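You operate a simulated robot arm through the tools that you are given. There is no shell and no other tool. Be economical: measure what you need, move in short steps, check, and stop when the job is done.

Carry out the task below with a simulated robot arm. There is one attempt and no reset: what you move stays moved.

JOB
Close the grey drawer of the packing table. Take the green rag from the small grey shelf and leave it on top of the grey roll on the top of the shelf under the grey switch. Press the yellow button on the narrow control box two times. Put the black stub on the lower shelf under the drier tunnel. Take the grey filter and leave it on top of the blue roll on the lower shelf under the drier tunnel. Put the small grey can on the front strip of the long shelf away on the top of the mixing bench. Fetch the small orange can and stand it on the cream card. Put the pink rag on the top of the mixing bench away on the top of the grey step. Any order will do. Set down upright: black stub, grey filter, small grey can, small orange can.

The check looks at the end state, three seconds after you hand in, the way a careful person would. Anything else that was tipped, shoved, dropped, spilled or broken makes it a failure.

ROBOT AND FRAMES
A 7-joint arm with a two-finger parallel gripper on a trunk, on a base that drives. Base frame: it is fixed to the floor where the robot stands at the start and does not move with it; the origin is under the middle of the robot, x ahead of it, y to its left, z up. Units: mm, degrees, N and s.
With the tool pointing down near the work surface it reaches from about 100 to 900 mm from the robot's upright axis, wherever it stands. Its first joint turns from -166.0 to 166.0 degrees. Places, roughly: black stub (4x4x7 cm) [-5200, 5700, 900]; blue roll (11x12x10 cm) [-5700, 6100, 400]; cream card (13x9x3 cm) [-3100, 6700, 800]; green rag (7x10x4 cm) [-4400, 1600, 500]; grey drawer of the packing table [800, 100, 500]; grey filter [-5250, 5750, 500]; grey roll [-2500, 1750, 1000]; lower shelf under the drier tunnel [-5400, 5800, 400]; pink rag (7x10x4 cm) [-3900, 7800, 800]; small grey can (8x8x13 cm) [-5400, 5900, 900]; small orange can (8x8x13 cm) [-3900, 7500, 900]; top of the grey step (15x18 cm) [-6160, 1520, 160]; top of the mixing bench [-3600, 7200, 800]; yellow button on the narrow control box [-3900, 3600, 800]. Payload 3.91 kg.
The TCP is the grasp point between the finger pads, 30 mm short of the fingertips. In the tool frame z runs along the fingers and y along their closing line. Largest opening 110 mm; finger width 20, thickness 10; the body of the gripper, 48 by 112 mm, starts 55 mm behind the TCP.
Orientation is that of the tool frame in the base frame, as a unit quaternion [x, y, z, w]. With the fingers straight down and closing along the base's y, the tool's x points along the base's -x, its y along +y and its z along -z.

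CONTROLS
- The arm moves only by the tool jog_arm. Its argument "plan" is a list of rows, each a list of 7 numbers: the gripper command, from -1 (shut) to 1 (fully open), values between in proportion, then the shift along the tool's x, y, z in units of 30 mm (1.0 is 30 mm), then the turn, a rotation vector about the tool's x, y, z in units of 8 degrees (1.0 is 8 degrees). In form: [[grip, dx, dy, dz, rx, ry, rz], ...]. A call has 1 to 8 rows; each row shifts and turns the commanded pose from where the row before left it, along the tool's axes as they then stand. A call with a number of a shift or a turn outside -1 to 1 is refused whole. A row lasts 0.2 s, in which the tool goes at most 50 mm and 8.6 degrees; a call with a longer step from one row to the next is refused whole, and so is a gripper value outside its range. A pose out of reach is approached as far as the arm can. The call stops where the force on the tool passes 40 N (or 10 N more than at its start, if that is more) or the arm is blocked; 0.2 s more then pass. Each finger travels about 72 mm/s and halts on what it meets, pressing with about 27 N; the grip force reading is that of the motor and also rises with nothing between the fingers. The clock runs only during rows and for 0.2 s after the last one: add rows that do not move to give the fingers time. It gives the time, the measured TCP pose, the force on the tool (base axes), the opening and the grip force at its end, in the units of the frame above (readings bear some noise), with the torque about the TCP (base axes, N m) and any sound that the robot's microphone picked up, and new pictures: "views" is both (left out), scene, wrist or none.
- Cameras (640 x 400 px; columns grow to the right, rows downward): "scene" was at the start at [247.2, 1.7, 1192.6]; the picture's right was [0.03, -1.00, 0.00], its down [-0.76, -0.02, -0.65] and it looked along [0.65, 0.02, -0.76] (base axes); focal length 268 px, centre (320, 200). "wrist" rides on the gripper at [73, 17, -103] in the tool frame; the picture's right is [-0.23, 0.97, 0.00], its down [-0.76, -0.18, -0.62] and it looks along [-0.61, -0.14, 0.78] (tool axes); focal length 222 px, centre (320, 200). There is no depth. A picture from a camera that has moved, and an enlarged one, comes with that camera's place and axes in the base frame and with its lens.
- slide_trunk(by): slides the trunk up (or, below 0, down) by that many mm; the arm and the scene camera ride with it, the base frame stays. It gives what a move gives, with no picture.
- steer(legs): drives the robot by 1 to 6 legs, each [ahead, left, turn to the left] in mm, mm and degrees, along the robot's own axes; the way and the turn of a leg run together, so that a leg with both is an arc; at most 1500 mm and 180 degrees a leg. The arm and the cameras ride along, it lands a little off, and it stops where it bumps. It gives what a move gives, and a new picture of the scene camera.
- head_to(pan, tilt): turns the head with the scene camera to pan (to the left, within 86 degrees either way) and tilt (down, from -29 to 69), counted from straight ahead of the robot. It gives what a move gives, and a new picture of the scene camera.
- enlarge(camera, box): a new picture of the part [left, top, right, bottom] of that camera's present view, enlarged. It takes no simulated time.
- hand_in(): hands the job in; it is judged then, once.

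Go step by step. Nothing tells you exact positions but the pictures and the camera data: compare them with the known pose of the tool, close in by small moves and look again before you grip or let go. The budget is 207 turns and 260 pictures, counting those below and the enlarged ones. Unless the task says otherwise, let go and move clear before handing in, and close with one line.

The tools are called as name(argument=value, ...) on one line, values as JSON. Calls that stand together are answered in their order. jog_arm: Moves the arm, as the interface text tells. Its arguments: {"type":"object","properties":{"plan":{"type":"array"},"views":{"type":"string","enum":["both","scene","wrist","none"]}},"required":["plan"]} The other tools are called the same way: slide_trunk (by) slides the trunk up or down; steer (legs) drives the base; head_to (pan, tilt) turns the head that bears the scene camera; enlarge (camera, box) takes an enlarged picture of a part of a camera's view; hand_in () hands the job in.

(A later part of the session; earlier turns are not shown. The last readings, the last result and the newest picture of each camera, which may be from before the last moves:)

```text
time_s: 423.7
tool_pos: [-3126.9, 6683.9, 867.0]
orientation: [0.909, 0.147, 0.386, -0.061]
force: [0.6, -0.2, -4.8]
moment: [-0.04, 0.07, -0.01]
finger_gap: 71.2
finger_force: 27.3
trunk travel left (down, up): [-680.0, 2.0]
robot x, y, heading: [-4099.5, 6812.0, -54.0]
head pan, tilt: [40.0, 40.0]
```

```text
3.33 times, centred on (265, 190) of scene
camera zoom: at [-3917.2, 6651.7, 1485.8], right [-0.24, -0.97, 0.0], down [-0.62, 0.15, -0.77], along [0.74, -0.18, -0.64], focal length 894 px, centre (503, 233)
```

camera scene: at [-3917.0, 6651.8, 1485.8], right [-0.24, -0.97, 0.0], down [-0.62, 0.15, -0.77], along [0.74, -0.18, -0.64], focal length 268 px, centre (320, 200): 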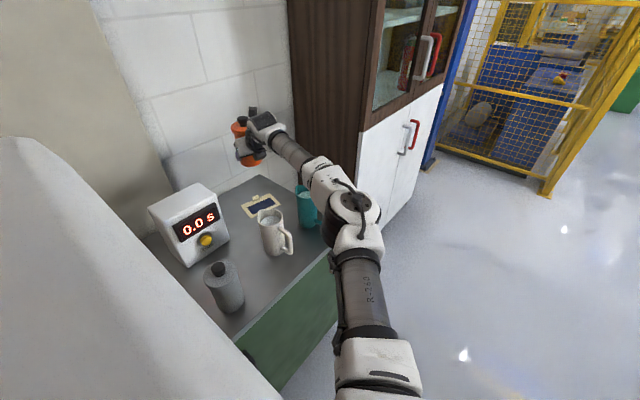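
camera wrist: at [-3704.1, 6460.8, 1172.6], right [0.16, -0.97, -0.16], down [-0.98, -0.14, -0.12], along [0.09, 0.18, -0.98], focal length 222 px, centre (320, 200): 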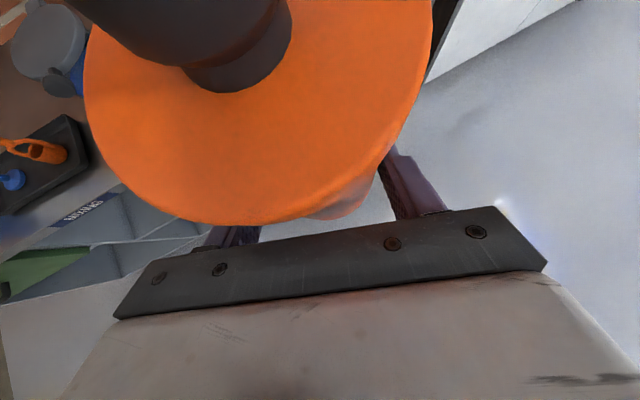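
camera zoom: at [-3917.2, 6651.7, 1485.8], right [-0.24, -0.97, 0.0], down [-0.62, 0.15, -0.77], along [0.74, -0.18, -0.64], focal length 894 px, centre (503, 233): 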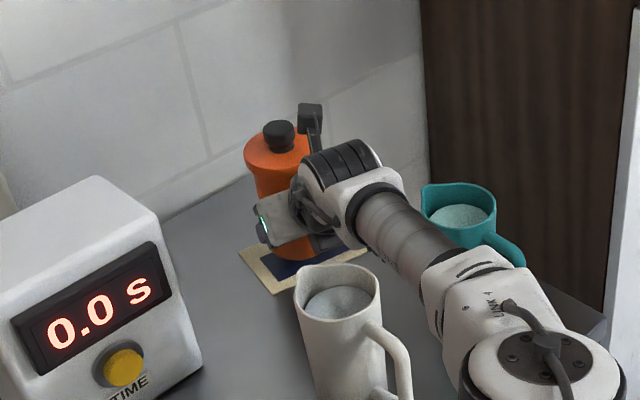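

Close to the card and the jugs are untouched. The can looks ~10 mm short and left of the card's centre, so I shift slightly and lower to touch.

jog_arm(plan=[[-1, 0.14, 0.26, 0.14, 0, 0, 0], [-1, -0.24, 0, 0.23, 0, 0, 0], [-1, -0.1, 0, 0.1, 0, 0, 0], [-1, 0, 0, 0, 0, 0, 0]], views="none")

enlarge(camera="scene", box=[220, 150, 310, 225])

```text
time_s: 424.7
tool_pos: [-3118.6, 6676.6, 853.6]
orientation: [0.909, 0.146, 0.385, -0.06]
force: [0.9, -0.1, -4.7]
moment: [-0.04, 0.07, 0.02]
finger_gap: 71.6
finger_force: 27.1
trunk travel left (down, up): [-680.0, 2.0]
robot x, y, heading: [-4101.4, 6810.2, -54.0]
head pan, tilt: [40.0, 40.0]
```

```text
5.33 times, centred on (265, 188) of scene
camera zoom: at [-3917.0, 6651.7, 1485.8], right [-0.24, -0.97, 0.0], down [-0.62, 0.15, -0.77], along [0.74, -0.18, -0.64], focal length 1430 px, centre (613, 267)
```

zoom: 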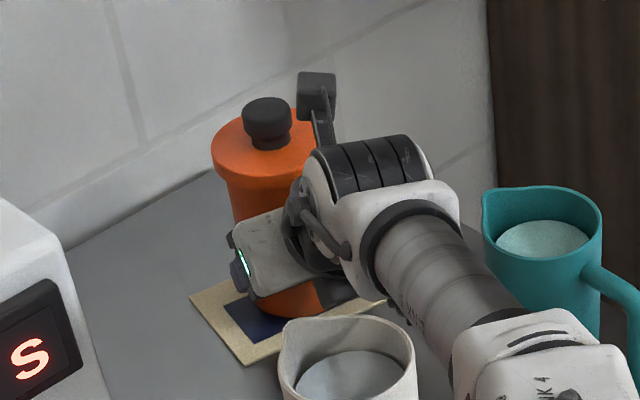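

jog_arm(plan=[[-1, -0.12, 0, -0.12, 0, 0, 0], [-1, -0.08, 0, 0.08, 0, 0, 0], [-1, -0.06, 0, 0.06, 0, 0, 0], [-1, -0.06, 0, 0.06, 0, 0, 0], [-1, 0, 0, 0, 0, 0, 0]], views="none")

```text
time_s: 425.9
tool_pos: [-3124.1, 6675.0, 847.8]
orientation: [0.908, 0.146, 0.387, -0.061]
force: [3.3, -1.7, 6.9]
moment: [0.16, 0.0, -0.02]
finger_gap: 71.4
finger_force: 27.1
trunk travel left (down, up): [-680.0, 2.0]
robot x, y, heading: [-4103.5, 6807.8, -54.1]
head pan, tilt: [40.0, 40.0]
```

Contact at 848. Check before letting go.

enlarge(camera="scene", box=[220, 150, 310, 225])

```text
5.33 times, centred on (265, 188) of scene
camera zoom: at [-3918.4, 6651.8, 1486.2], right [-0.24, -0.97, 0.0], down [-0.62, 0.15, -0.77], along [0.74, -0.18, -0.64], focal length 1430 px, centre (613, 267)
```

zoom: 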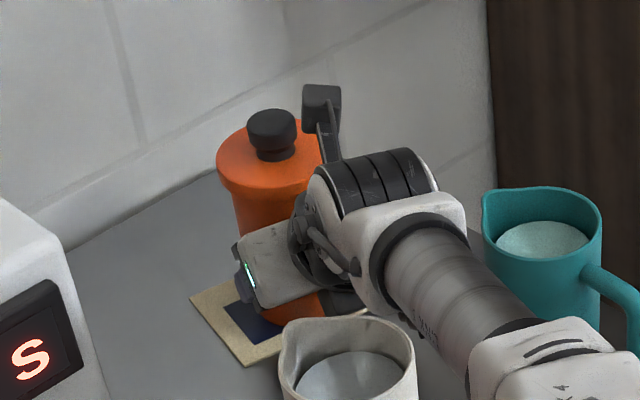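

The can stands centred on the card. I open fully and withdraw along the tool axis.

jog_arm(plan=[[0.35, 0, 0, 0, 0, 0, 0], [0.6, 0, 0, 0, 0, 0, 0], [0.9, 0, 0, 0, 0, 0, 0], [0.9, 0, 0, 0, 0, 0, 0]], views="none")

jog_arm(plan=[[0.9, 0, 0, -0.5, 0, 0, 0], [0.9, 0, 0, -1, 0, 0, 0], [0.9, 0, 0, -1, 0, 0, 0], [0.9, 0, 0, -1, 0, 0, 0], [0.9, 0, 0, -1, 0, 0, 0], [0.9, 0, 0, -1, 0, 0, 0], [0.9, 0, 0, -1, 0, 0, 0], [0.9, 0, 0, 0, 0, 0, 0]], views="both")

enlarge(camera="scene", box=[190, 130, 340, 250])

```text
time_s: 426.9
tool_pos: [-3124.1, 6675.2, 844.8]
orientation: [0.909, 0.146, 0.386, -0.06]
force: [-0.5, 1.1, 0.4]
moment: [-0.01, 0.01, -0.02]
finger_gap: 104.5
finger_force: 0.0
trunk travel left (down, up): [-680.0, 2.0]
robot x, y, heading: [-4099.1, 6811.6, -53.8]
head pan, tilt: [40.0, 40.0]
```

```text
time_s: 428.7
tool_pos: [-3256.3, 6632.5, 981.1]
orientation: [0.909, 0.146, 0.385, -0.061]
force: [0.7, 0.2, -1.2]
moment: [0.03, 0.0, 0.0]
finger_gap: 104.6
finger_force: 0.0
trunk travel left (down, up): [-680.0, 2.0]
robot x, y, heading: [-4102.0, 6806.2, -53.9]
head pan, tilt: [40.0, 40.0]
camera scene: at [-3917.4, 6651.9, 1485.9], right [-0.24, -0.97, 0.0], down [-0.62, 0.15, -0.77], along [0.74, -0.18, -0.64], focal length 268 px, centre (320, 200)
camera wrist: at [-3273.6, 6608.2, 1105.7], right [0.15, -0.97, -0.16], down [-0.98, -0.14, -0.12], along [0.09, 0.18, -0.98], focal length 222 px, centre (320, 200)
```

scene: 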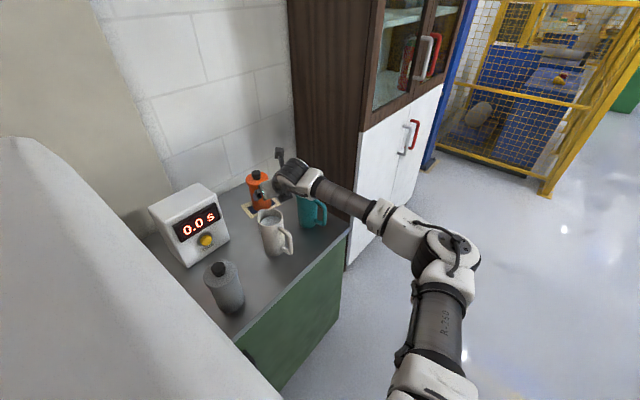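
wrist: 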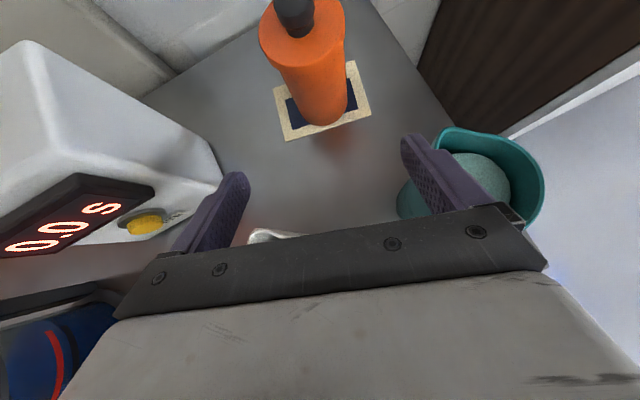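

```text
3.33 times, centred on (265, 190) of scene
camera zoom: at [-3917.4, 6651.9, 1485.9], right [-0.24, -0.97, 0.0], down [-0.62, 0.15, -0.77], along [0.74, -0.18, -0.64], focal length 894 px, centre (503, 233)
```

zoom: 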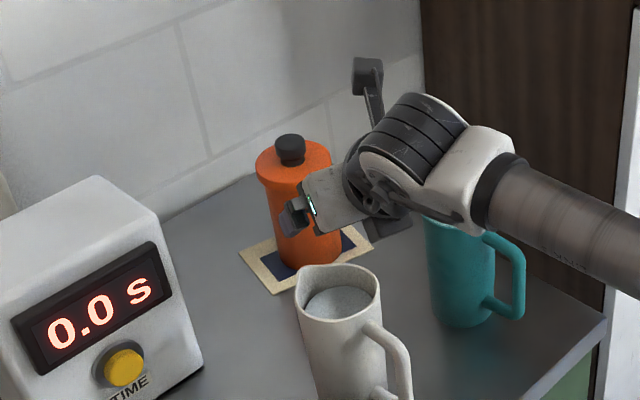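

The orange can stands on the card and the jugs are untouched. Next the pink rag: I rise, retract, straighten the tool to vertical, and turn to face the bench's far end.

jog_arm(plan=[[0.9, 0.72, 0, -0.69, 0, 0, 0], [0.9, 0.72, 0, -0.69, 0, 0, 0], [0.9, -0.69, 0, -0.72, 0, 0, 0], [0.9, -0.69, 0, -0.72, 0, 0, 0], [0.9, -0.69, 0, -0.72, 0, 0, 0], [0.9, -0.69, 0, -0.72, 0, 0, 0], [0.9, -0.69, 0, -0.72, 0, 0, 0]], views="none")

steer(legs=[[-90, -280, 0], [-700, 0, 0]])

jog_arm(plan=[[0.9, 0, 0, 0, 0, -1, 0], [0.9, 0, 0, 0, 0, -1, 0], [0.9, 0, 0, 0, 0, -1, 0], [0.9, 0, 0, 0, 0, -1, 0], [0.9, 0, 0, 0, 0, -1, 0], [0.9, 0, 0, 0, 0, -0.72, 0], [0.9, 0, 0, 0, 0, 0, 0]], views="none")

```text
time_s: 430.3
tool_pos: [-3399.1, 6583.2, 1041.7]
orientation: [0.909, 0.147, 0.386, -0.061]
force: [0.1, -0.8, -0.5]
moment: [0.01, 0.0, -0.02]
finger_gap: 104.5
finger_force: 0.1
trunk travel left (down, up): [-680.0, 2.0]
robot x, y, heading: [-4093.7, 6814.2, -54.0]
head pan, tilt: [40.0, 40.0]
```

```text
time_s: 436.5
tool_pos: [-4081.8, 7055.4, 1041.5]
orientation: [0.909, 0.144, 0.386, -0.059]
force: [-0.2, 0.4, -0.6]
moment: [-0.01, -0.03, 0.01]
finger_gap: 104.5
finger_force: 0.1
trunk travel left (down, up): [-680.0, 2.0]
robot x, y, heading: [-4781.9, 7287.4, -54.1]
head pan, tilt: [40.0, 40.0]
camera scene: at [-4601.1, 7127.3, 1486.0], right [-0.25, -0.97, 0.0], down [-0.62, 0.16, -0.77], along [0.74, -0.19, -0.64], focal length 268 px, centre (320, 200)
```

scene: 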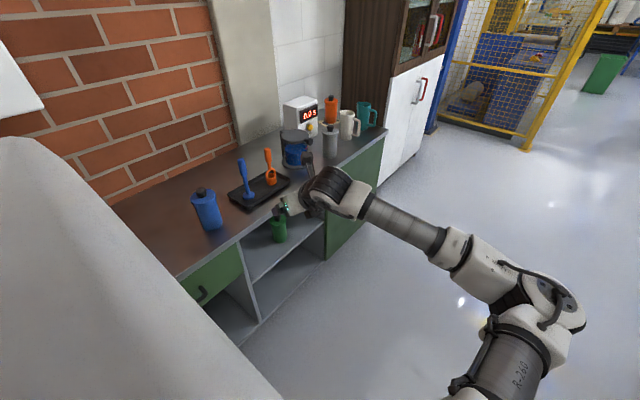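

```text
time_s: 438.1
tool_pos: [-4083.1, 7053.6, 1041.8]
orientation: [0.988, 0.156, 0.001, 0.002]
force: [-0.7, 0.4, 0.3]
moment: [-0.02, 0.04, 0.01]
finger_gap: 104.3
finger_force: 0.0
trunk travel left (down, up): [-680.0, 2.0]
robot x, y, heading: [-4782.8, 7285.9, -54.2]
head pan, tilt: [40.0, 40.0]
```

steer(legs=[[0, 0, 91], [0, -400, 0], [150, 0, 0]])

jog_arm(plan=[[1, 0, 0, 0, 0, 0, -1], [1, 0, 0, 0, 0, 0, -1], [1, 0, 0, 0, 0, 0, -0.25], [1, 0, 0, 0, 0, 0, 0]], views="wrist")

head_to(pan=10, tilt=35)

```text
time_s: 446.7
tool_pos: [-4198.2, 7751.9, 1040.4]
orientation: [0.586, 0.81, 0.002, -0.001]
force: [-0.7, -0.3, -0.6]
moment: [0.01, 0.01, 0.05]
finger_gap: 104.7
finger_force: 0.1
trunk travel left (down, up): [-680.0, 2.0]
robot x, y, heading: [-4425.9, 7051.2, 36.0]
head pan, tilt: [40.0, 40.0]
camera scene: at [-4267.2, 7233.2, 1485.7], right [0.97, -0.24, 0.0], down [-0.16, -0.62, -0.77], along [0.18, 0.74, -0.64], focal length 268 px, centre (320, 200)
```

scene: 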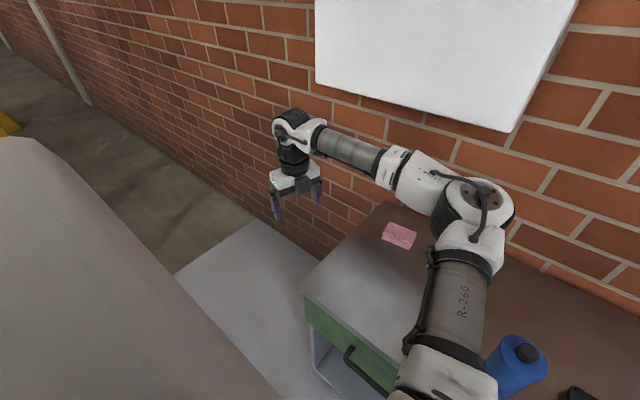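

```text
time_s: 447.7
tool_pos: [-4198.5, 7752.2, 1042.6]
orientation: [0.451, 0.892, 0.003, 0.0]
force: [0.4, -0.1, 1.4]
moment: [0.05, -0.01, 0.05]
finger_gap: 110.0
finger_force: 0.1
trunk travel left (down, up): [-680.0, 2.0]
robot x, y, heading: [-4426.3, 7046.4, 35.8]
head pan, tilt: [40.0, 40.0]
camera wrist: at [-4227.5, 7819.2, 1144.9], right [0.92, 0.39, 0.0], down [0.31, -0.72, 0.62], along [0.25, -0.57, -0.78], focal length 222 px, centre (320, 200)
```

wrist: 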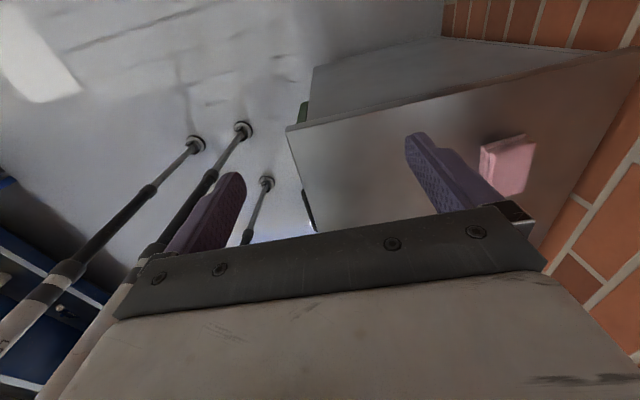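

```text
time_s: 448.6
tool_pos: [-4198.2, 7749.7, 1040.7]
orientation: [0.453, 0.892, 0.003, 0.0]
force: [0.1, 0.4, -0.2]
moment: [0.02, 0.01, 0.01]
finger_gap: 110.2
finger_force: 0.0
trunk travel left (down, up): [-680.0, 2.0]
robot x, y, heading: [-4423.6, 7048.5, 36.0]
head pan, tilt: [10.0, 35.0]
camera scene: at [-4227.5, 7213.5, 1493.5], right [0.72, -0.69, 0.0], down [-0.4, -0.41, -0.82], along [0.57, 0.59, -0.57], focal length 268 px, centre (320, 200)
```

scene: 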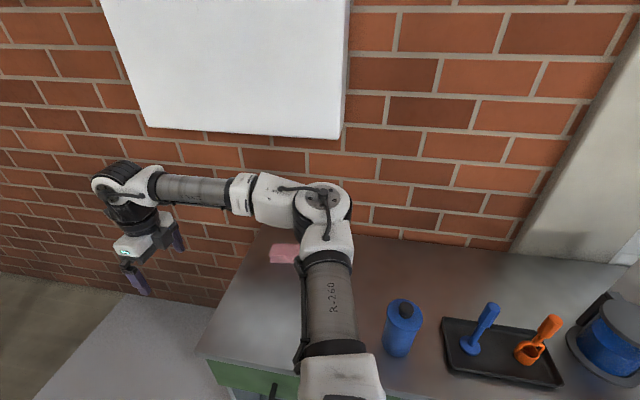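

steer(legs=[[100, -186, 0]])

jog_arm(plan=[[1, 0, 1, 0.5, 0, 0, 0], [1, 0, 1, 0.5, 0, 0, 0], [1, 0, 1, 0.5, 0, 0, 0], [1, 0, 0.6, 0.5, 0, 0, 0], [1, 0, 0, 0, 0, 0, 0]], views="both")

```text
time_s: 450.7
tool_pos: [-4008.4, 7660.0, 1041.4]
orientation: [0.453, 0.891, 0.002, -0.001]
force: [1.0, 0.1, -0.2]
moment: [0.01, 0.02, 0.02]
finger_gap: 110.1
finger_force: 0.0
trunk travel left (down, up): [-680.0, 2.0]
robot x, y, heading: [-4237.3, 6959.7, 36.0]
head pan, tilt: [10.0, 35.0]
camera scene: at [-4038.3, 7121.9, 1493.4], right [0.72, -0.7, 0.0], down [-0.4, -0.41, -0.82], along [0.57, 0.59, -0.57], focal length 268 px, centre (320, 200)
```

scene: 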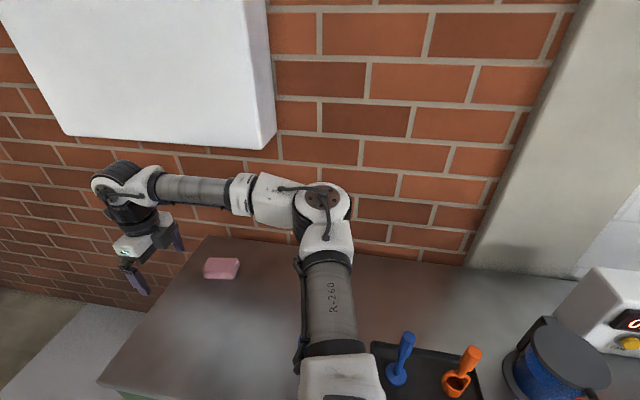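

```text
time_s: 451.9
tool_pos: [-3920.3, 7724.2, 981.1]
orientation: [0.453, 0.892, 0.003, 0.0]
force: [0.4, -0.3, -0.3]
moment: [-0.01, 0.03, -0.01]
finger_gap: 109.9
finger_force: 0.1
trunk travel left (down, up): [-680.0, 2.0]
robot x, y, heading: [-4237.4, 6960.7, 36.2]
head pan, tilt: [10.0, 35.0]
camera scene: at [-4038.9, 7122.0, 1493.5], right [0.72, -0.7, 0.0], down [-0.4, -0.41, -0.82], along [0.57, 0.59, -0.57], focal length 268 px, centre (320, 200)
camera wrist: at [-3949.5, 7791.7, 1085.5], right [0.92, 0.39, 0.0], down [0.3, -0.72, 0.62], along [0.25, -0.57, -0.78], focal length 222 px, centre (320, 200)
```

scene: 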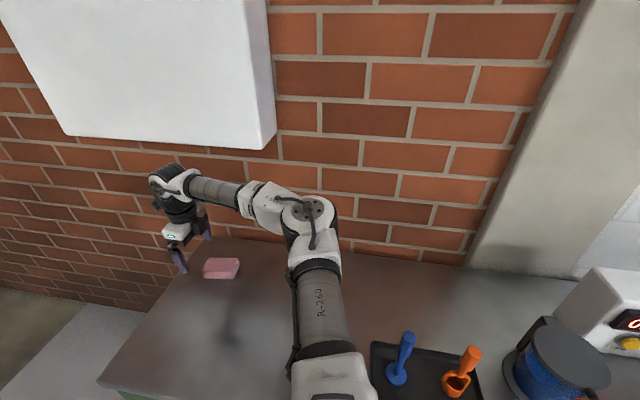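
wrist: 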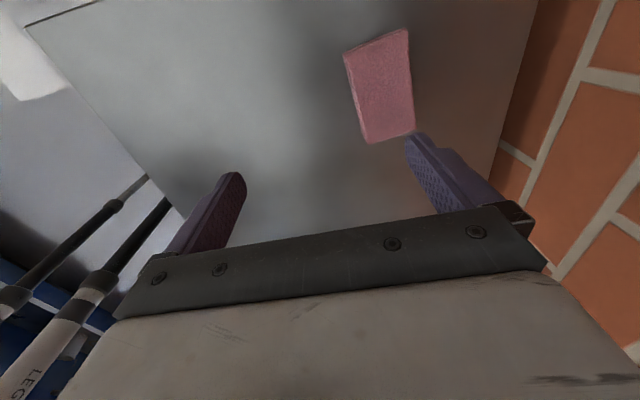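

jog_arm(plan=[[1, 0, 0.8, 0.5, 0, 0, -0.6], [1, 0, 0.8, 0.6, 0, 0, 0], [1, 0, 0.8, 0.6, 0, 0, 0], [1, 0, 0, 0.6, 0, 0, 0], [1, 0, 0, 0, 0, 0, 0]], views="wrist")

```text
time_s: 453.1
tool_pos: [-3866.8, 7768.7, 912.5]
orientation: [0.415, 0.91, 0.003, 0.001]
force: [0.1, 0.0, 0.1]
moment: [-0.02, -0.03, 0.01]
finger_gap: 110.1
finger_force: 0.1
trunk travel left (down, up): [-680.0, 2.0]
robot x, y, heading: [-4238.0, 6960.9, 35.9]
head pan, tilt: [10.0, 35.0]
camera wrist: at [-3901.3, 7834.8, 1016.7], right [0.88, 0.47, 0.0], down [0.36, -0.69, 0.62], along [0.29, -0.55, -0.78], focal length 222 px, centre (320, 200)
```

wrist: 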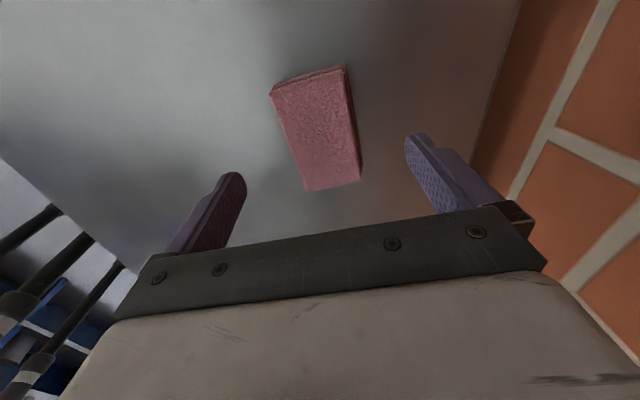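

jog_arm(plan=[[1, 0, 0, 0.9, 0, 0, 0], [1, 0, 0, 0.7, 0, 0, 0], [1, 0, 0, 0.3, 0, 0, 0], [1, 0, 0, 0.3, 0, 0, 0], [1, 0, 0, 0.3, 0, 0, 0], [1, 0, 0, 0, 0, 0, 0]], views="wrist")

```text
time_s: 454.5
tool_pos: [-3865.8, 7769.6, 838.7]
orientation: [0.415, 0.91, 0.002, 0.001]
force: [0.6, 0.1, 0.3]
moment: [-0.01, 0.01, 0.05]
finger_gap: 109.7
finger_force: 0.1
trunk travel left (down, up): [-680.0, 2.0]
robot x, y, heading: [-4237.8, 6958.0, 36.0]
head pan, tilt: [10.0, 35.0]
camera wrist: at [-3900.4, 7835.1, 942.0], right [0.88, 0.47, 0.0], down [0.36, -0.69, 0.62], along [0.29, -0.55, -0.78], focal length 222 px, centre (320, 200)
```

wrist: 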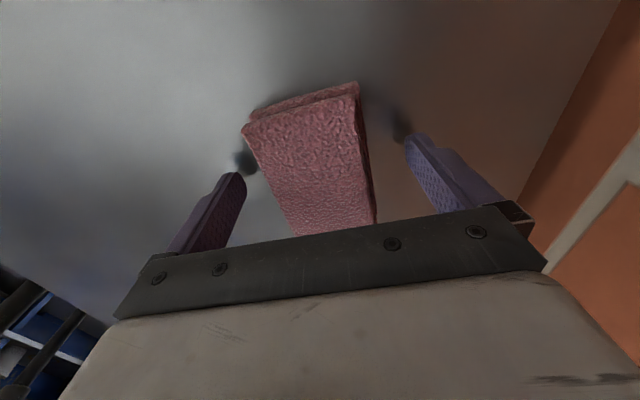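

jog_arm(plan=[[0.4, 0, 0, 0.1, 0, 0, 0], [-1, 0, 0, 0, 0, 0, 0], [-1, 0, 0, 0, 0, 0, 0], [-1, 0, 0, 0, 0, 0, 0], [-1, 0, 0, -0.5, 0, 0, 0], [-1, 0, 0, -1, 0, 0, 0], [-1, 0, 0, -1, 0, 0, 0], [-1, 0, 0, -1, 0, 0, 0]], views="wrist")

```text
time_s: 456.3
tool_pos: [-3866.4, 7768.1, 940.0]
orientation: [0.414, 0.91, 0.003, 0.001]
force: [0.3, 0.0, -1.3]
moment: [0.03, -0.01, 0.01]
finger_gap: 64.5
finger_force: 26.7
trunk travel left (down, up): [-680.0, 2.0]
robot x, y, heading: [-4240.9, 6960.5, 36.2]
head pan, tilt: [10.0, 35.0]
camera wrist: at [-3901.6, 7834.4, 1043.7], right [0.88, 0.47, 0.0], down [0.36, -0.69, 0.62], along [0.29, -0.55, -0.78], focal length 222 px, centre (320, 200)
```

wrist: 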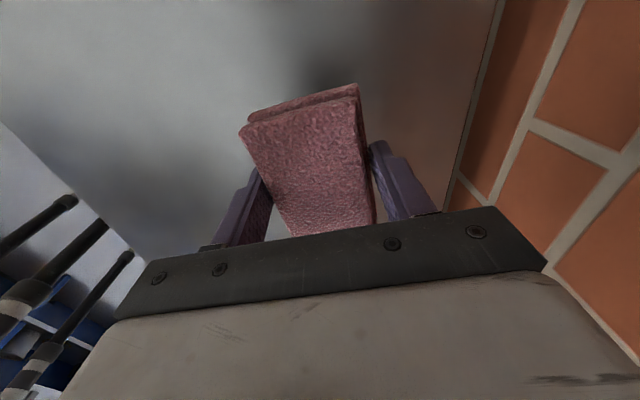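

The pink rag is held. I back off from the bench, fold the arm in, and turn to go back down the aisle.

steer(legs=[[-450, 0, 0]])

jog_arm(plan=[[-1, -0.95, -0.6, -0.4, 0, 0, 0], [-1, -0.95, -0.6, -0.4, 0, 0, 0], [-1, -0.95, -0.6, -0.4, 0, 0, 0], [-1, -0.95, -0.6, -0.4, 0, 0, 0], [-1, -0.95, -0.6, -0.4, 0, 0, 0], [-1, -0.95, -0.6, -0.4, 0, 0, 0], [-1, -0.95, -0.6, 0, 0, 0, 0], [-1, -0.95, -0.6, 0, 0, 0, 0]], views="none")

jog_arm(plan=[[-1, -0.95, -0.2, 0, 0, 0, 0], [-1, -0.95, -0.2, 0, 0, 0, 0], [-1, -0.95, -0.2, 0, 0, 0, 0], [-1, 0, 0, 0, 0, 0, 0]], views="none")

steer(legs=[[0, 0, -90]])

head_to(pan=0, tilt=22)

```text
time_s: 459.0
tool_pos: [-4236.5, 7505.9, 940.8]
orientation: [0.411, 0.911, 0.003, 0.0]
force: [0.3, 0.2, -0.4]
moment: [0.01, 0.03, 0.01]
finger_gap: 64.6
finger_force: 27.0
trunk travel left (down, up): [-680.0, 2.0]
robot x, y, heading: [-4598.6, 6696.9, 35.8]
head pan, tilt: [10.0, 35.0]
camera scene: at [-4403.7, 6857.8, 1493.6], right [0.72, -0.69, 0.0], down [-0.4, -0.41, -0.82], along [0.57, 0.59, -0.57], focal length 268 px, centre (320, 200)
```

scene: 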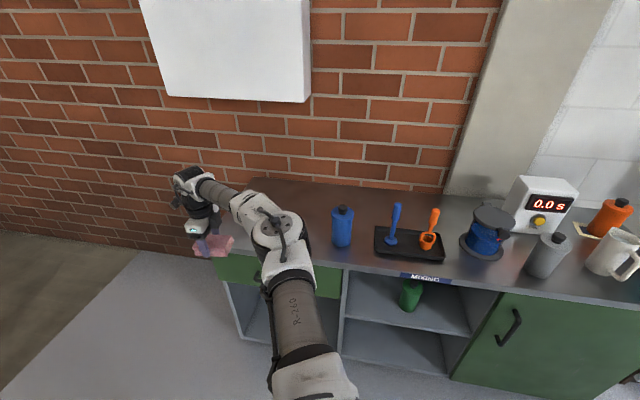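

```text
time_s: 460.8
tool_pos: [-4193.7, 7238.2, 1009.7]
orientation: [0.412, 0.911, 0.004, 0.0]
force: [0.4, -0.7, -0.5]
moment: [0.0, 0.0, 0.02]
finger_gap: 64.5
finger_force: 27.3
trunk travel left (down, up): [-680.0, 2.0]
robot x, y, heading: [-4602.1, 6696.3, 36.5]
head pan, tilt: [10.0, 35.0]
```

```text
time_s: 461.8
tool_pos: [-4149.1, 7163.5, 1010.0]
orientation: [0.412, 0.911, 0.003, 0.0]
force: [0.2, -0.8, 0.1]
moment: [-0.04, 0.0, 0.02]
finger_gap: 64.2
finger_force: 26.9
trunk travel left (down, up): [-680.0, 2.0]
robot x, y, heading: [-4601.5, 6695.5, 36.7]
head pan, tilt: [10.0, 35.0]
```

```text
time_s: 466.0
tool_pos: [-4116.8, 6259.9, 1010.2]
orientation: [0.929, 0.371, 0.001, 0.002]
force: [-0.1, -0.2, -1.0]
moment: [-0.01, 0.02, 0.01]
finger_gap: 64.5
finger_force: 26.8
trunk travel left (down, up): [-680.0, 2.0]
robot x, y, heading: [-4603.0, 6692.1, -51.5]
head pan, tilt: [10.0, 35.0]
camera scene: at [-4429.5, 6501.8, 1493.5], right [-0.66, -0.75, 0.0], down [-0.43, 0.38, -0.82], along [0.61, -0.54, -0.57], focal length 268 px, centre (320, 200)
```

scene: 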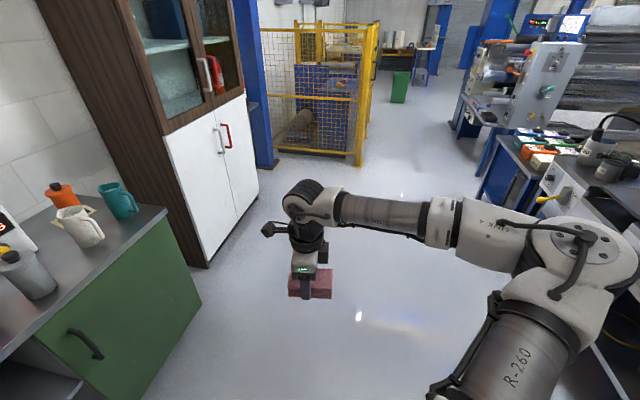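

```text
time_s: 466.8
tool_pos: [-4116.4, 6259.6, 1008.9]
orientation: [0.929, 0.369, 0.001, 0.002]
force: [0.6, -0.4, -0.6]
moment: [-0.03, -0.01, 0.01]
finger_gap: 64.4
finger_force: 27.6
trunk travel left (down, up): [-680.0, 2.0]
robot x, y, heading: [-4601.9, 6693.5, -51.6]
head pan, tilt: [0.0, 22.0]
camera scene: at [-4437.5, 6487.6, 1514.0], right [-0.78, -0.62, 0.0], down [-0.23, 0.29, -0.93], along [0.58, -0.73, -0.38], focal length 268 px, centre (320, 200)
```

scene: 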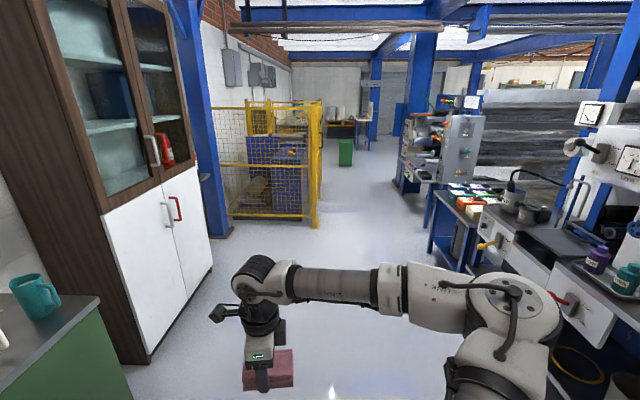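

Path is clear along the aisle. I drive back down it.

steer(legs=[[0, 0, -6.3], [1500, 0, 0], [1500, 0, 0], [1500, 0, 0], [330, 0, 0]])

```text
time_s: 490.6
tool_pos: [-1548.4, 2165.3, 1009.9]
orientation: [0.943, 0.333, 0.002, 0.001]
force: [0.5, 0.0, 0.3]
moment: [-0.01, -0.02, 0.0]
finger_gap: 64.0
finger_force: 26.7
trunk travel left (down, up): [-680.0, 2.0]
robot x, y, heading: [-1994.4, 2637.5, -56.3]
head pan, tilt: [0.0, 22.0]
camera scene: at [-1850.1, 2417.7, 1513.9], right [-0.83, -0.56, 0.0], down [-0.21, 0.31, -0.93], along [0.52, -0.77, -0.38], focal length 268 px, centre (320, 200)
```

scene: 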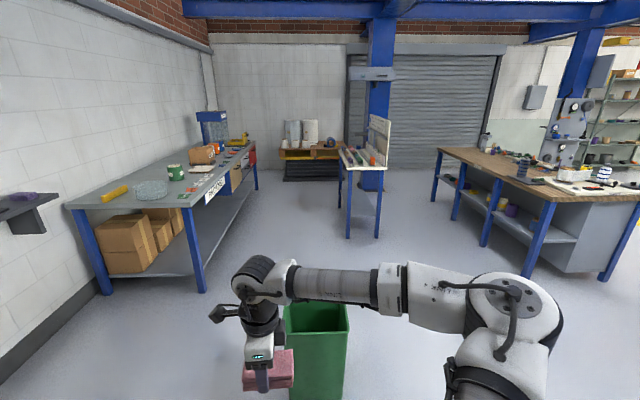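

steer(legs=[[600, -300, 0], [600, -300, 0]])

```text
time_s: 497.6
tool_pos: [-1398.8, 834.3, 1008.6]
orientation: [0.945, 0.326, 0.002, 0.002]
force: [0.0, 0.0, -0.8]
moment: [0.02, 0.03, 0.02]
finger_gap: 64.3
finger_force: 27.2
trunk travel left (down, up): [-680.0, 2.0]
robot x, y, heading: [-1840.2, 1308.2, -57.1]
head pan, tilt: [0.0, 22.0]
camera scene: at [-1697.6, 1090.2, 1514.0], right [-0.84, -0.55, 0.0], down [-0.2, 0.31, -0.93], along [0.51, -0.78, -0.37], focal length 268 px, centre (320, 200)
```

scene: 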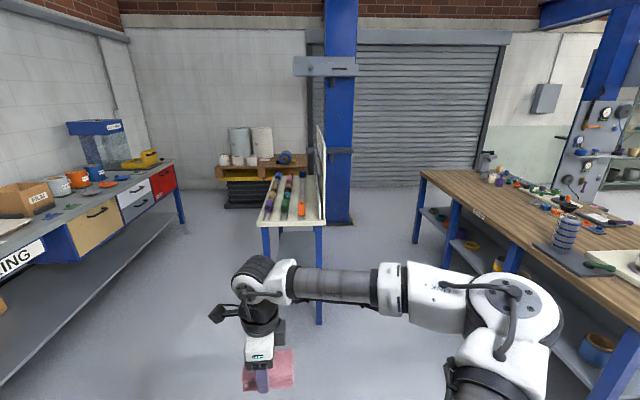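

steer(legs=[[0, 0, -95], [1300, 0, 0]])

head_to(pan=-10, tilt=18)

```text
time_s: 508.1
tool_pos: [-3507.4, 330.7, 1009.6]
orientation: [0.872, -0.489, 0.0, 0.003]
force: [0.6, 0.6, 0.0]
moment: [0.01, 0.01, -0.01]
finger_gap: 63.8
finger_force: 27.8
trunk travel left (down, up): [-680.0, 2.0]
robot x, y, heading: [-2979.7, 717.2, -153.7]
head pan, tilt: [0.0, 22.0]
camera scene: at [-3217.5, 598.1, 1514.0], right [-0.45, 0.89, 0.0], down [0.34, 0.17, -0.93], along [-0.83, -0.41, -0.37], focal length 268 px, centre (320, 200)
```

scene: 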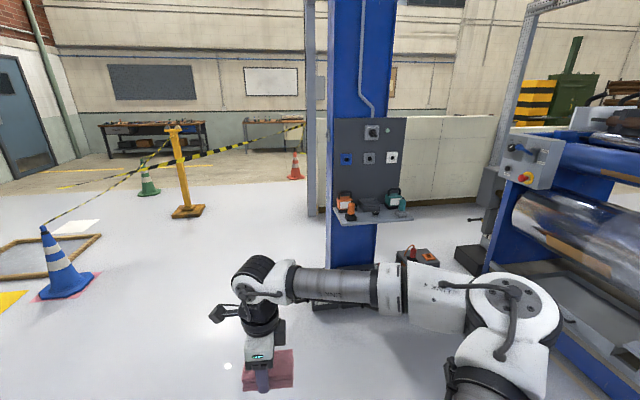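

```text
time_s: 508.9
tool_pos: [-3505.3, 330.9, 1009.5]
orientation: [0.872, -0.489, -0.001, 0.003]
force: [0.1, 0.2, -1.0]
moment: [0.03, 0.02, 0.04]
finger_gap: 64.2
finger_force: 27.0
trunk travel left (down, up): [-680.0, 2.0]
robot x, y, heading: [-2980.9, 715.9, -153.6]
head pan, tilt: [-10.0, 18.0]
camera scene: at [-3223.7, 613.1, 1520.5], right [-0.28, 0.96, 0.0], down [0.3, 0.09, -0.95], along [-0.91, -0.27, -0.31], focal length 268 px, centre (320, 200)
```

scene: 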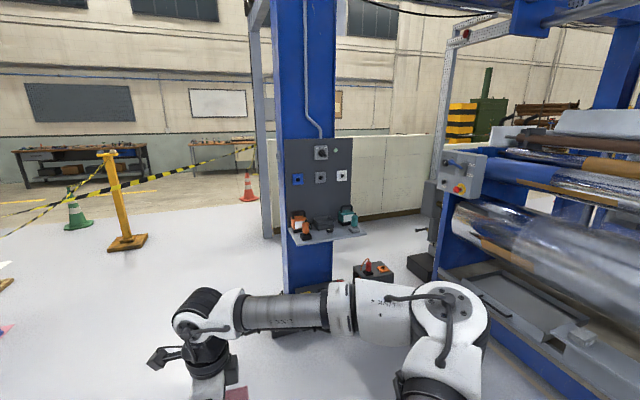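

I'll go around the south side of the blue column to reach the step behind the machine's end.

steer(legs=[[0, 0, 24], [1500, 0, 0], [0, 0, -52], [1400, 0, 0], [0, 0, -45]])

head_to(pan=0, tilt=25)

```text
time_s: 522.8
tool_pos: [-5003.7, -552.4, 1020.9]
orientation: [0.719, -0.695, -0.008, 0.003]
force: [0.3, -0.1, -1.1]
moment: [-0.01, 0.03, -0.01]
finger_gap: 64.1
finger_force: 26.1
trunk travel left (down, up): [-680.0, 2.0]
robot x, y, heading: [-4374.5, -454.9, 179.6]
head pan, tilt: [-10.0, 18.0]
stopped in leg 4: the robot was blocked; the commanded pose is now the measured one
camera scene: at [-4609.3, -452.8, 1527.2], right [0.18, 0.98, 0.01], down [0.28, -0.04, -0.96], along [-0.94, 0.18, -0.29], focal length 268 px, centre (320, 200)
```

scene: 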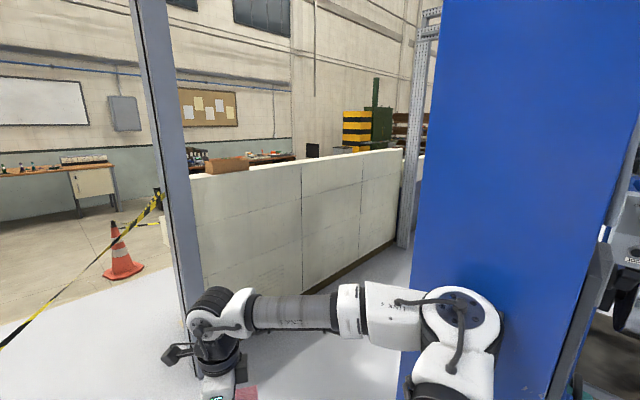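

```text
time_s: 523.5
tool_pos: [-5005.4, -552.2, 1019.3]
orientation: [0.717, -0.697, -0.009, 0.002]
force: [-1.7, -0.4, 0.4]
moment: [-0.06, -0.16, -0.04]
finger_gap: 64.1
finger_force: 27.3
trunk travel left (down, up): [-680.0, 2.0]
robot x, y, heading: [-4377.8, -451.1, 179.5]
head pan, tilt: [0.0, 25.0]
camera scene: at [-4609.1, -470.6, 1515.4], right [0.01, 1.0, 0.02], down [0.4, 0.01, -0.92], along [-0.92, 0.02, -0.4], focal length 268 px, centre (320, 200)
```

scene: 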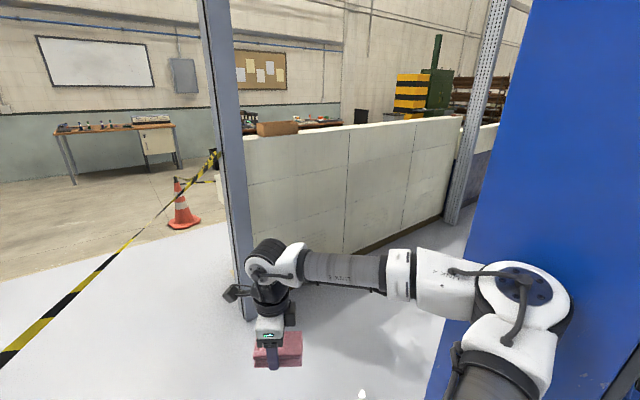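

The elbow met the blue column. I back off, turn around, and pass backwards so that the elbow is on the free side.

steer(legs=[[-350, 0, 0], [0, 200, 0], [0, 0, 90], [0, 0, 90]])

head_to(pan=-80, tilt=25)

```text
time_s: 524.1
tool_pos: [-5007.6, -549.7, 1017.2]
orientation: [0.714, -0.701, -0.011, 0.001]
force: [-2.2, 0.7, -1.5]
moment: [-0.05, -0.25, -0.07]
finger_gap: 64.2
finger_force: 27.8
trunk travel left (down, up): [-680.0, 2.0]
robot x, y, heading: [-4371.2, -459.9, 179.4]
head pan, tilt: [0.0, 25.0]
stopped in leg 1: the robot was blocked; the commanded pose is now the measured one
camera scene: at [-4612.3, -470.1, 1513.9], right [0.01, 1.0, 0.01], down [0.41, 0.01, -0.91], along [-0.91, 0.01, -0.41], focal length 268 px, centre (320, 200)
```

scene: 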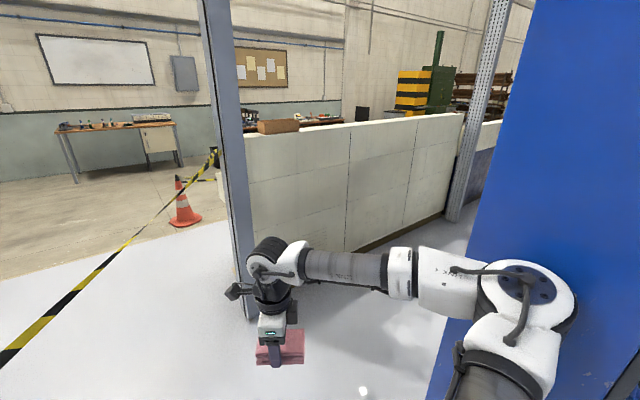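

```text
time_s: 525.7
tool_pos: [-5007.1, -549.4, 1017.1]
orientation: [0.714, -0.7, -0.01, 0.001]
force: [-0.5, -0.8, -0.1]
moment: [-0.01, -0.06, 0.03]
finger_gap: 64.3
finger_force: 27.0
trunk travel left (down, up): [-680.0, 2.0]
robot x, y, heading: [-4375.7, -459.3, 179.4]
head pan, tilt: [-80.0, 25.0]
camera scene: at [-4534.2, -381.0, 1514.0], right [0.99, 0.17, -0.02], down [0.05, -0.4, -0.91], along [-0.16, 0.9, -0.41], focal length 268 px, centre (320, 200)
```

scene: 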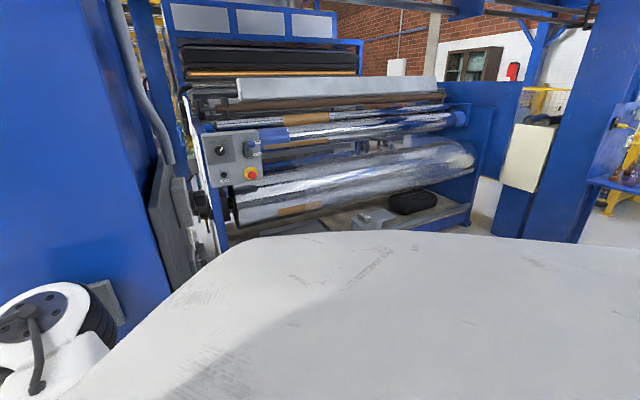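

steer(legs=[[0, 150, 0]])

```text
time_s: 527.5
tool_pos: [-5025.6, -690.8, 1005.2]
orientation: [0.714, -0.7, 0.003, -0.002]
force: [-0.1, -0.4, -1.2]
moment: [0.03, -0.01, -0.01]
finger_gap: 64.0
finger_force: 27.0
trunk travel left (down, up): [-680.0, 2.0]
robot x, y, heading: [-4376.0, -605.9, 179.4]
head pan, tilt: [-80.0, 25.0]
camera scene: at [-4561.7, -516.2, 1509.2], right [0.99, 0.16, 0.0], down [0.07, -0.42, -0.91], along [-0.15, 0.89, -0.42], focal length 268 px, centre (320, 200)
```

scene: 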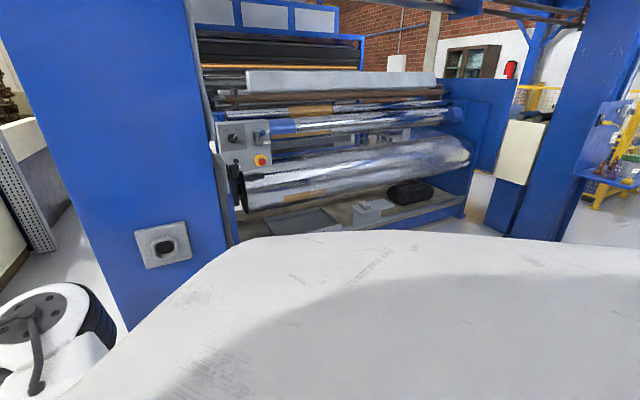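

head_to(pan=45, tilt=30)

```text
time_s: 529.5
tool_pos: [-5023.9, -692.4, 1005.1]
orientation: [0.714, -0.7, 0.002, -0.001]
force: [0.9, -0.7, -0.5]
moment: [-0.02, -0.04, 0.0]
finger_gap: 64.4
finger_force: 27.0
trunk travel left (down, up): [-680.0, 2.0]
robot x, y, heading: [-4374.6, -610.2, 179.2]
head pan, tilt: [45.0, 30.0]
camera scene: at [-4611.3, -669.7, 1501.3], right [-0.7, 0.72, 0.0], down [0.36, 0.35, -0.87], along [-0.62, -0.6, -0.5], focal length 268 px, centre (320, 200)
```

scene: 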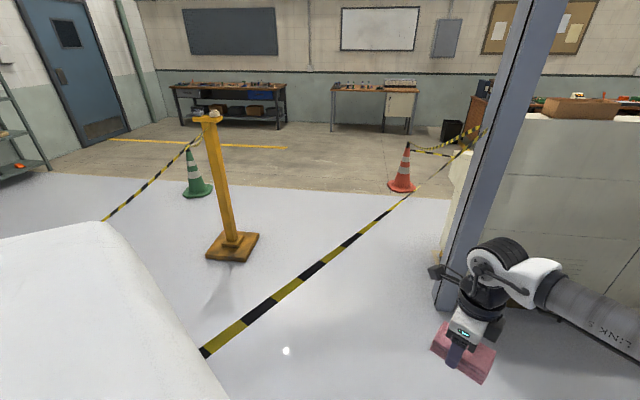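

I extend the arm forward to make the robot narrower, then pass south of the column.

jog_arm(plan=[[-1, 0, 1, 0, 0, 0, 0], [-1, 0, 1, 0, 0, 0, 0], [-1, 0, 1, 0, 0, 0, 0], [-1, 0, 1, 0, 0, 0, 0], [-1, 0, 1, 0, 0, 0, 0], [-1, 0, 1, 0, 0, 0, 0], [-1, 0, 1, 0, 0, 0, 0], [-1, 0, 0.7, 0, 0, 0, 0]], views="none")

steer(legs=[[0, 60, 0], [520, 0, 0]])

head_to(pan=-30, tilt=30)

```text
time_s: 531.3
tool_pos: [-5254.1, -695.6, 1004.2]
orientation: [0.714, -0.7, 0.003, 0.0]
force: [-0.3, -0.8, -0.2]
moment: [0.0, 0.01, 0.0]
finger_gap: 64.2
finger_force: 26.9
trunk travel left (down, up): [-680.0, 2.0]
robot x, y, heading: [-4372.7, -610.3, 179.5]
head pan, tilt: [45.0, 30.0]
```

```text
time_s: 535.1
tool_pos: [-5767.9, -755.2, 1004.9]
orientation: [0.716, -0.699, 0.002, -0.001]
force: [0.2, 0.2, -0.5]
moment: [-0.01, -0.02, 0.02]
finger_gap: 64.2
finger_force: 26.2
trunk travel left (down, up): [-680.0, 2.0]
robot x, y, heading: [-4888.5, -666.2, 179.6]
head pan, tilt: [45.0, 30.0]
camera scene: at [-5125.4, -726.1, 1501.1], right [-0.7, 0.71, 0.0], down [0.36, 0.35, -0.87], along [-0.62, -0.61, -0.5], focal length 268 px, centre (320, 200)
```

scene: 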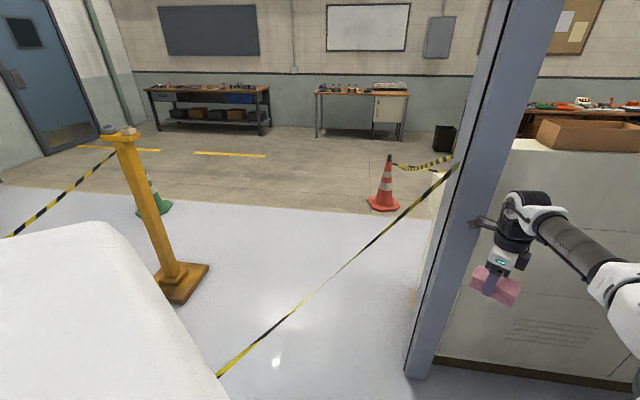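

```text
time_s: 536.5
tool_pos: [-5767.2, -756.1, 1004.9]
orientation: [0.715, -0.699, 0.002, -0.001]
force: [0.3, 0.0, -0.2]
moment: [0.0, 0.01, -0.01]
finger_gap: 64.1
finger_force: 26.6
trunk travel left (down, up): [-680.0, 2.0]
robot x, y, heading: [-4887.3, -663.7, 179.8]
head pan, tilt: [-30.0, 30.0]
camera scene: at [-5138.5, -616.9, 1501.2], right [0.51, 0.86, 0.0], down [0.43, -0.25, -0.87], along [-0.75, 0.44, -0.5], focal length 268 px, centre (320, 200)
```

scene: 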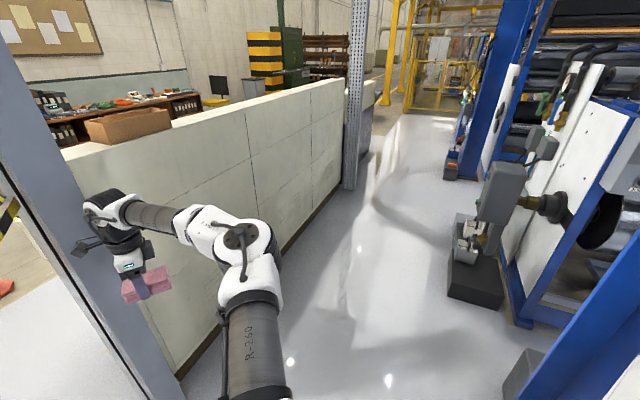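

enlarge(camera="scene", box=[380, 100, 560, 320])

```text
1.82 times, centred on (470, 210) of scene
camera zoom: at [-5138.5, -616.9, 1501.2], right [0.51, 0.86, 0.0], down [0.43, -0.25, -0.87], along [-0.75, 0.44, -0.5], focal length 487 px, centre (47, 182)
```

zoom: 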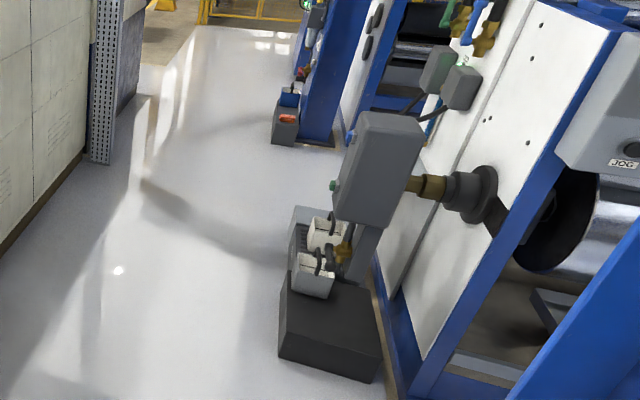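

The grey step is just past the motor pedestal at the machine's end. I retract the arm (the elbow is now past the column) and turn into the corridor.

jog_arm(plan=[[-1, 0, -1, 0, 0, 0, 0], [-1, 0, -1, 0, 0, 0, 0], [-1, 0, -1, 0, 0, 0, 0], [-1, 0, -1, 0, 0, 0, 0], [-1, 0, -1, 0, 0, 0, 0], [-1, 0, -1, 0, 0, 0, 0], [-1, 0, -1, 0, 0, 0, 0], [-1, 0, -1, 0, 0, 0, 0]], views="none")

steer(legs=[[380, 0, 0], [0, 0, -52], [700, 0, 0]])

head_to(pan=-15, tilt=30)

```text
time_s: 538.4
tool_pos: [-5527.7, -747.6, 1005.2]
orientation: [0.716, -0.698, 0.003, -0.001]
force: [-0.4, 0.0, -0.3]
moment: [0.02, 0.0, -0.02]
finger_gap: 63.9
finger_force: 27.2
trunk travel left (down, up): [-680.0, 2.0]
robot x, y, heading: [-4889.1, -663.6, 179.7]
head pan, tilt: [-30.0, 30.0]
```

```text
time_s: 546.5
tool_pos: [-6155.8, 325.7, 1005.0]
orientation: [-0.343, 0.939, -0.003, -0.001]
force: [0.0, -0.7, -0.5]
moment: [-0.01, -0.04, -0.03]
finger_gap: 64.0
finger_force: 27.1
trunk travel left (down, up): [-680.0, 2.0]
robot x, y, heading: [-5693.2, -118.6, 128.2]
head pan, tilt: [-30.0, 30.0]
camera scene: at [-5810.2, 104.4, 1501.2], right [0.99, 0.14, 0.0], down [0.07, -0.49, -0.87], along [-0.12, 0.86, -0.5], focal length 268 px, centre (320, 200)
```

scene: 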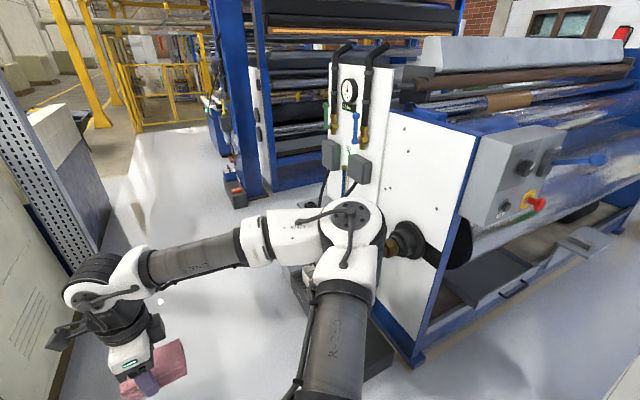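

```text
time_s: 547.3
tool_pos: [-6155.3, 326.8, 1005.3]
orientation: [-0.342, 0.94, -0.003, 0.0]
force: [0.2, -0.1, -0.3]
moment: [0.01, 0.06, 0.0]
finger_gap: 64.2
finger_force: 27.1
trunk travel left (down, up): [-680.0, 2.0]
robot x, y, heading: [-5689.9, -119.5, 128.3]
head pan, tilt: [-15.0, 30.0]
camera scene: at [-5832.6, 97.6, 1501.3], right [0.92, 0.39, 0.0], down [0.2, -0.46, -0.87], along [-0.34, 0.8, -0.5], focal length 268 px, centre (320, 200)
```

scene: 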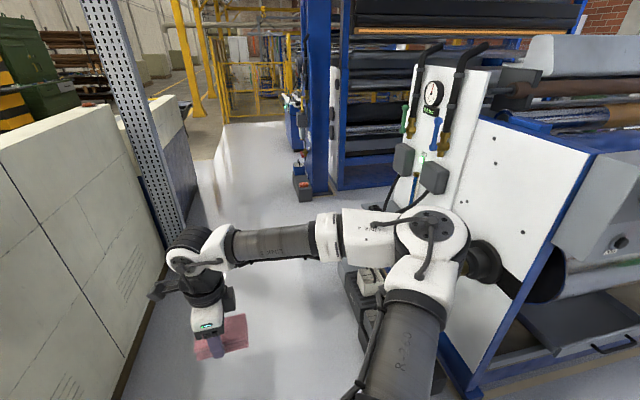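

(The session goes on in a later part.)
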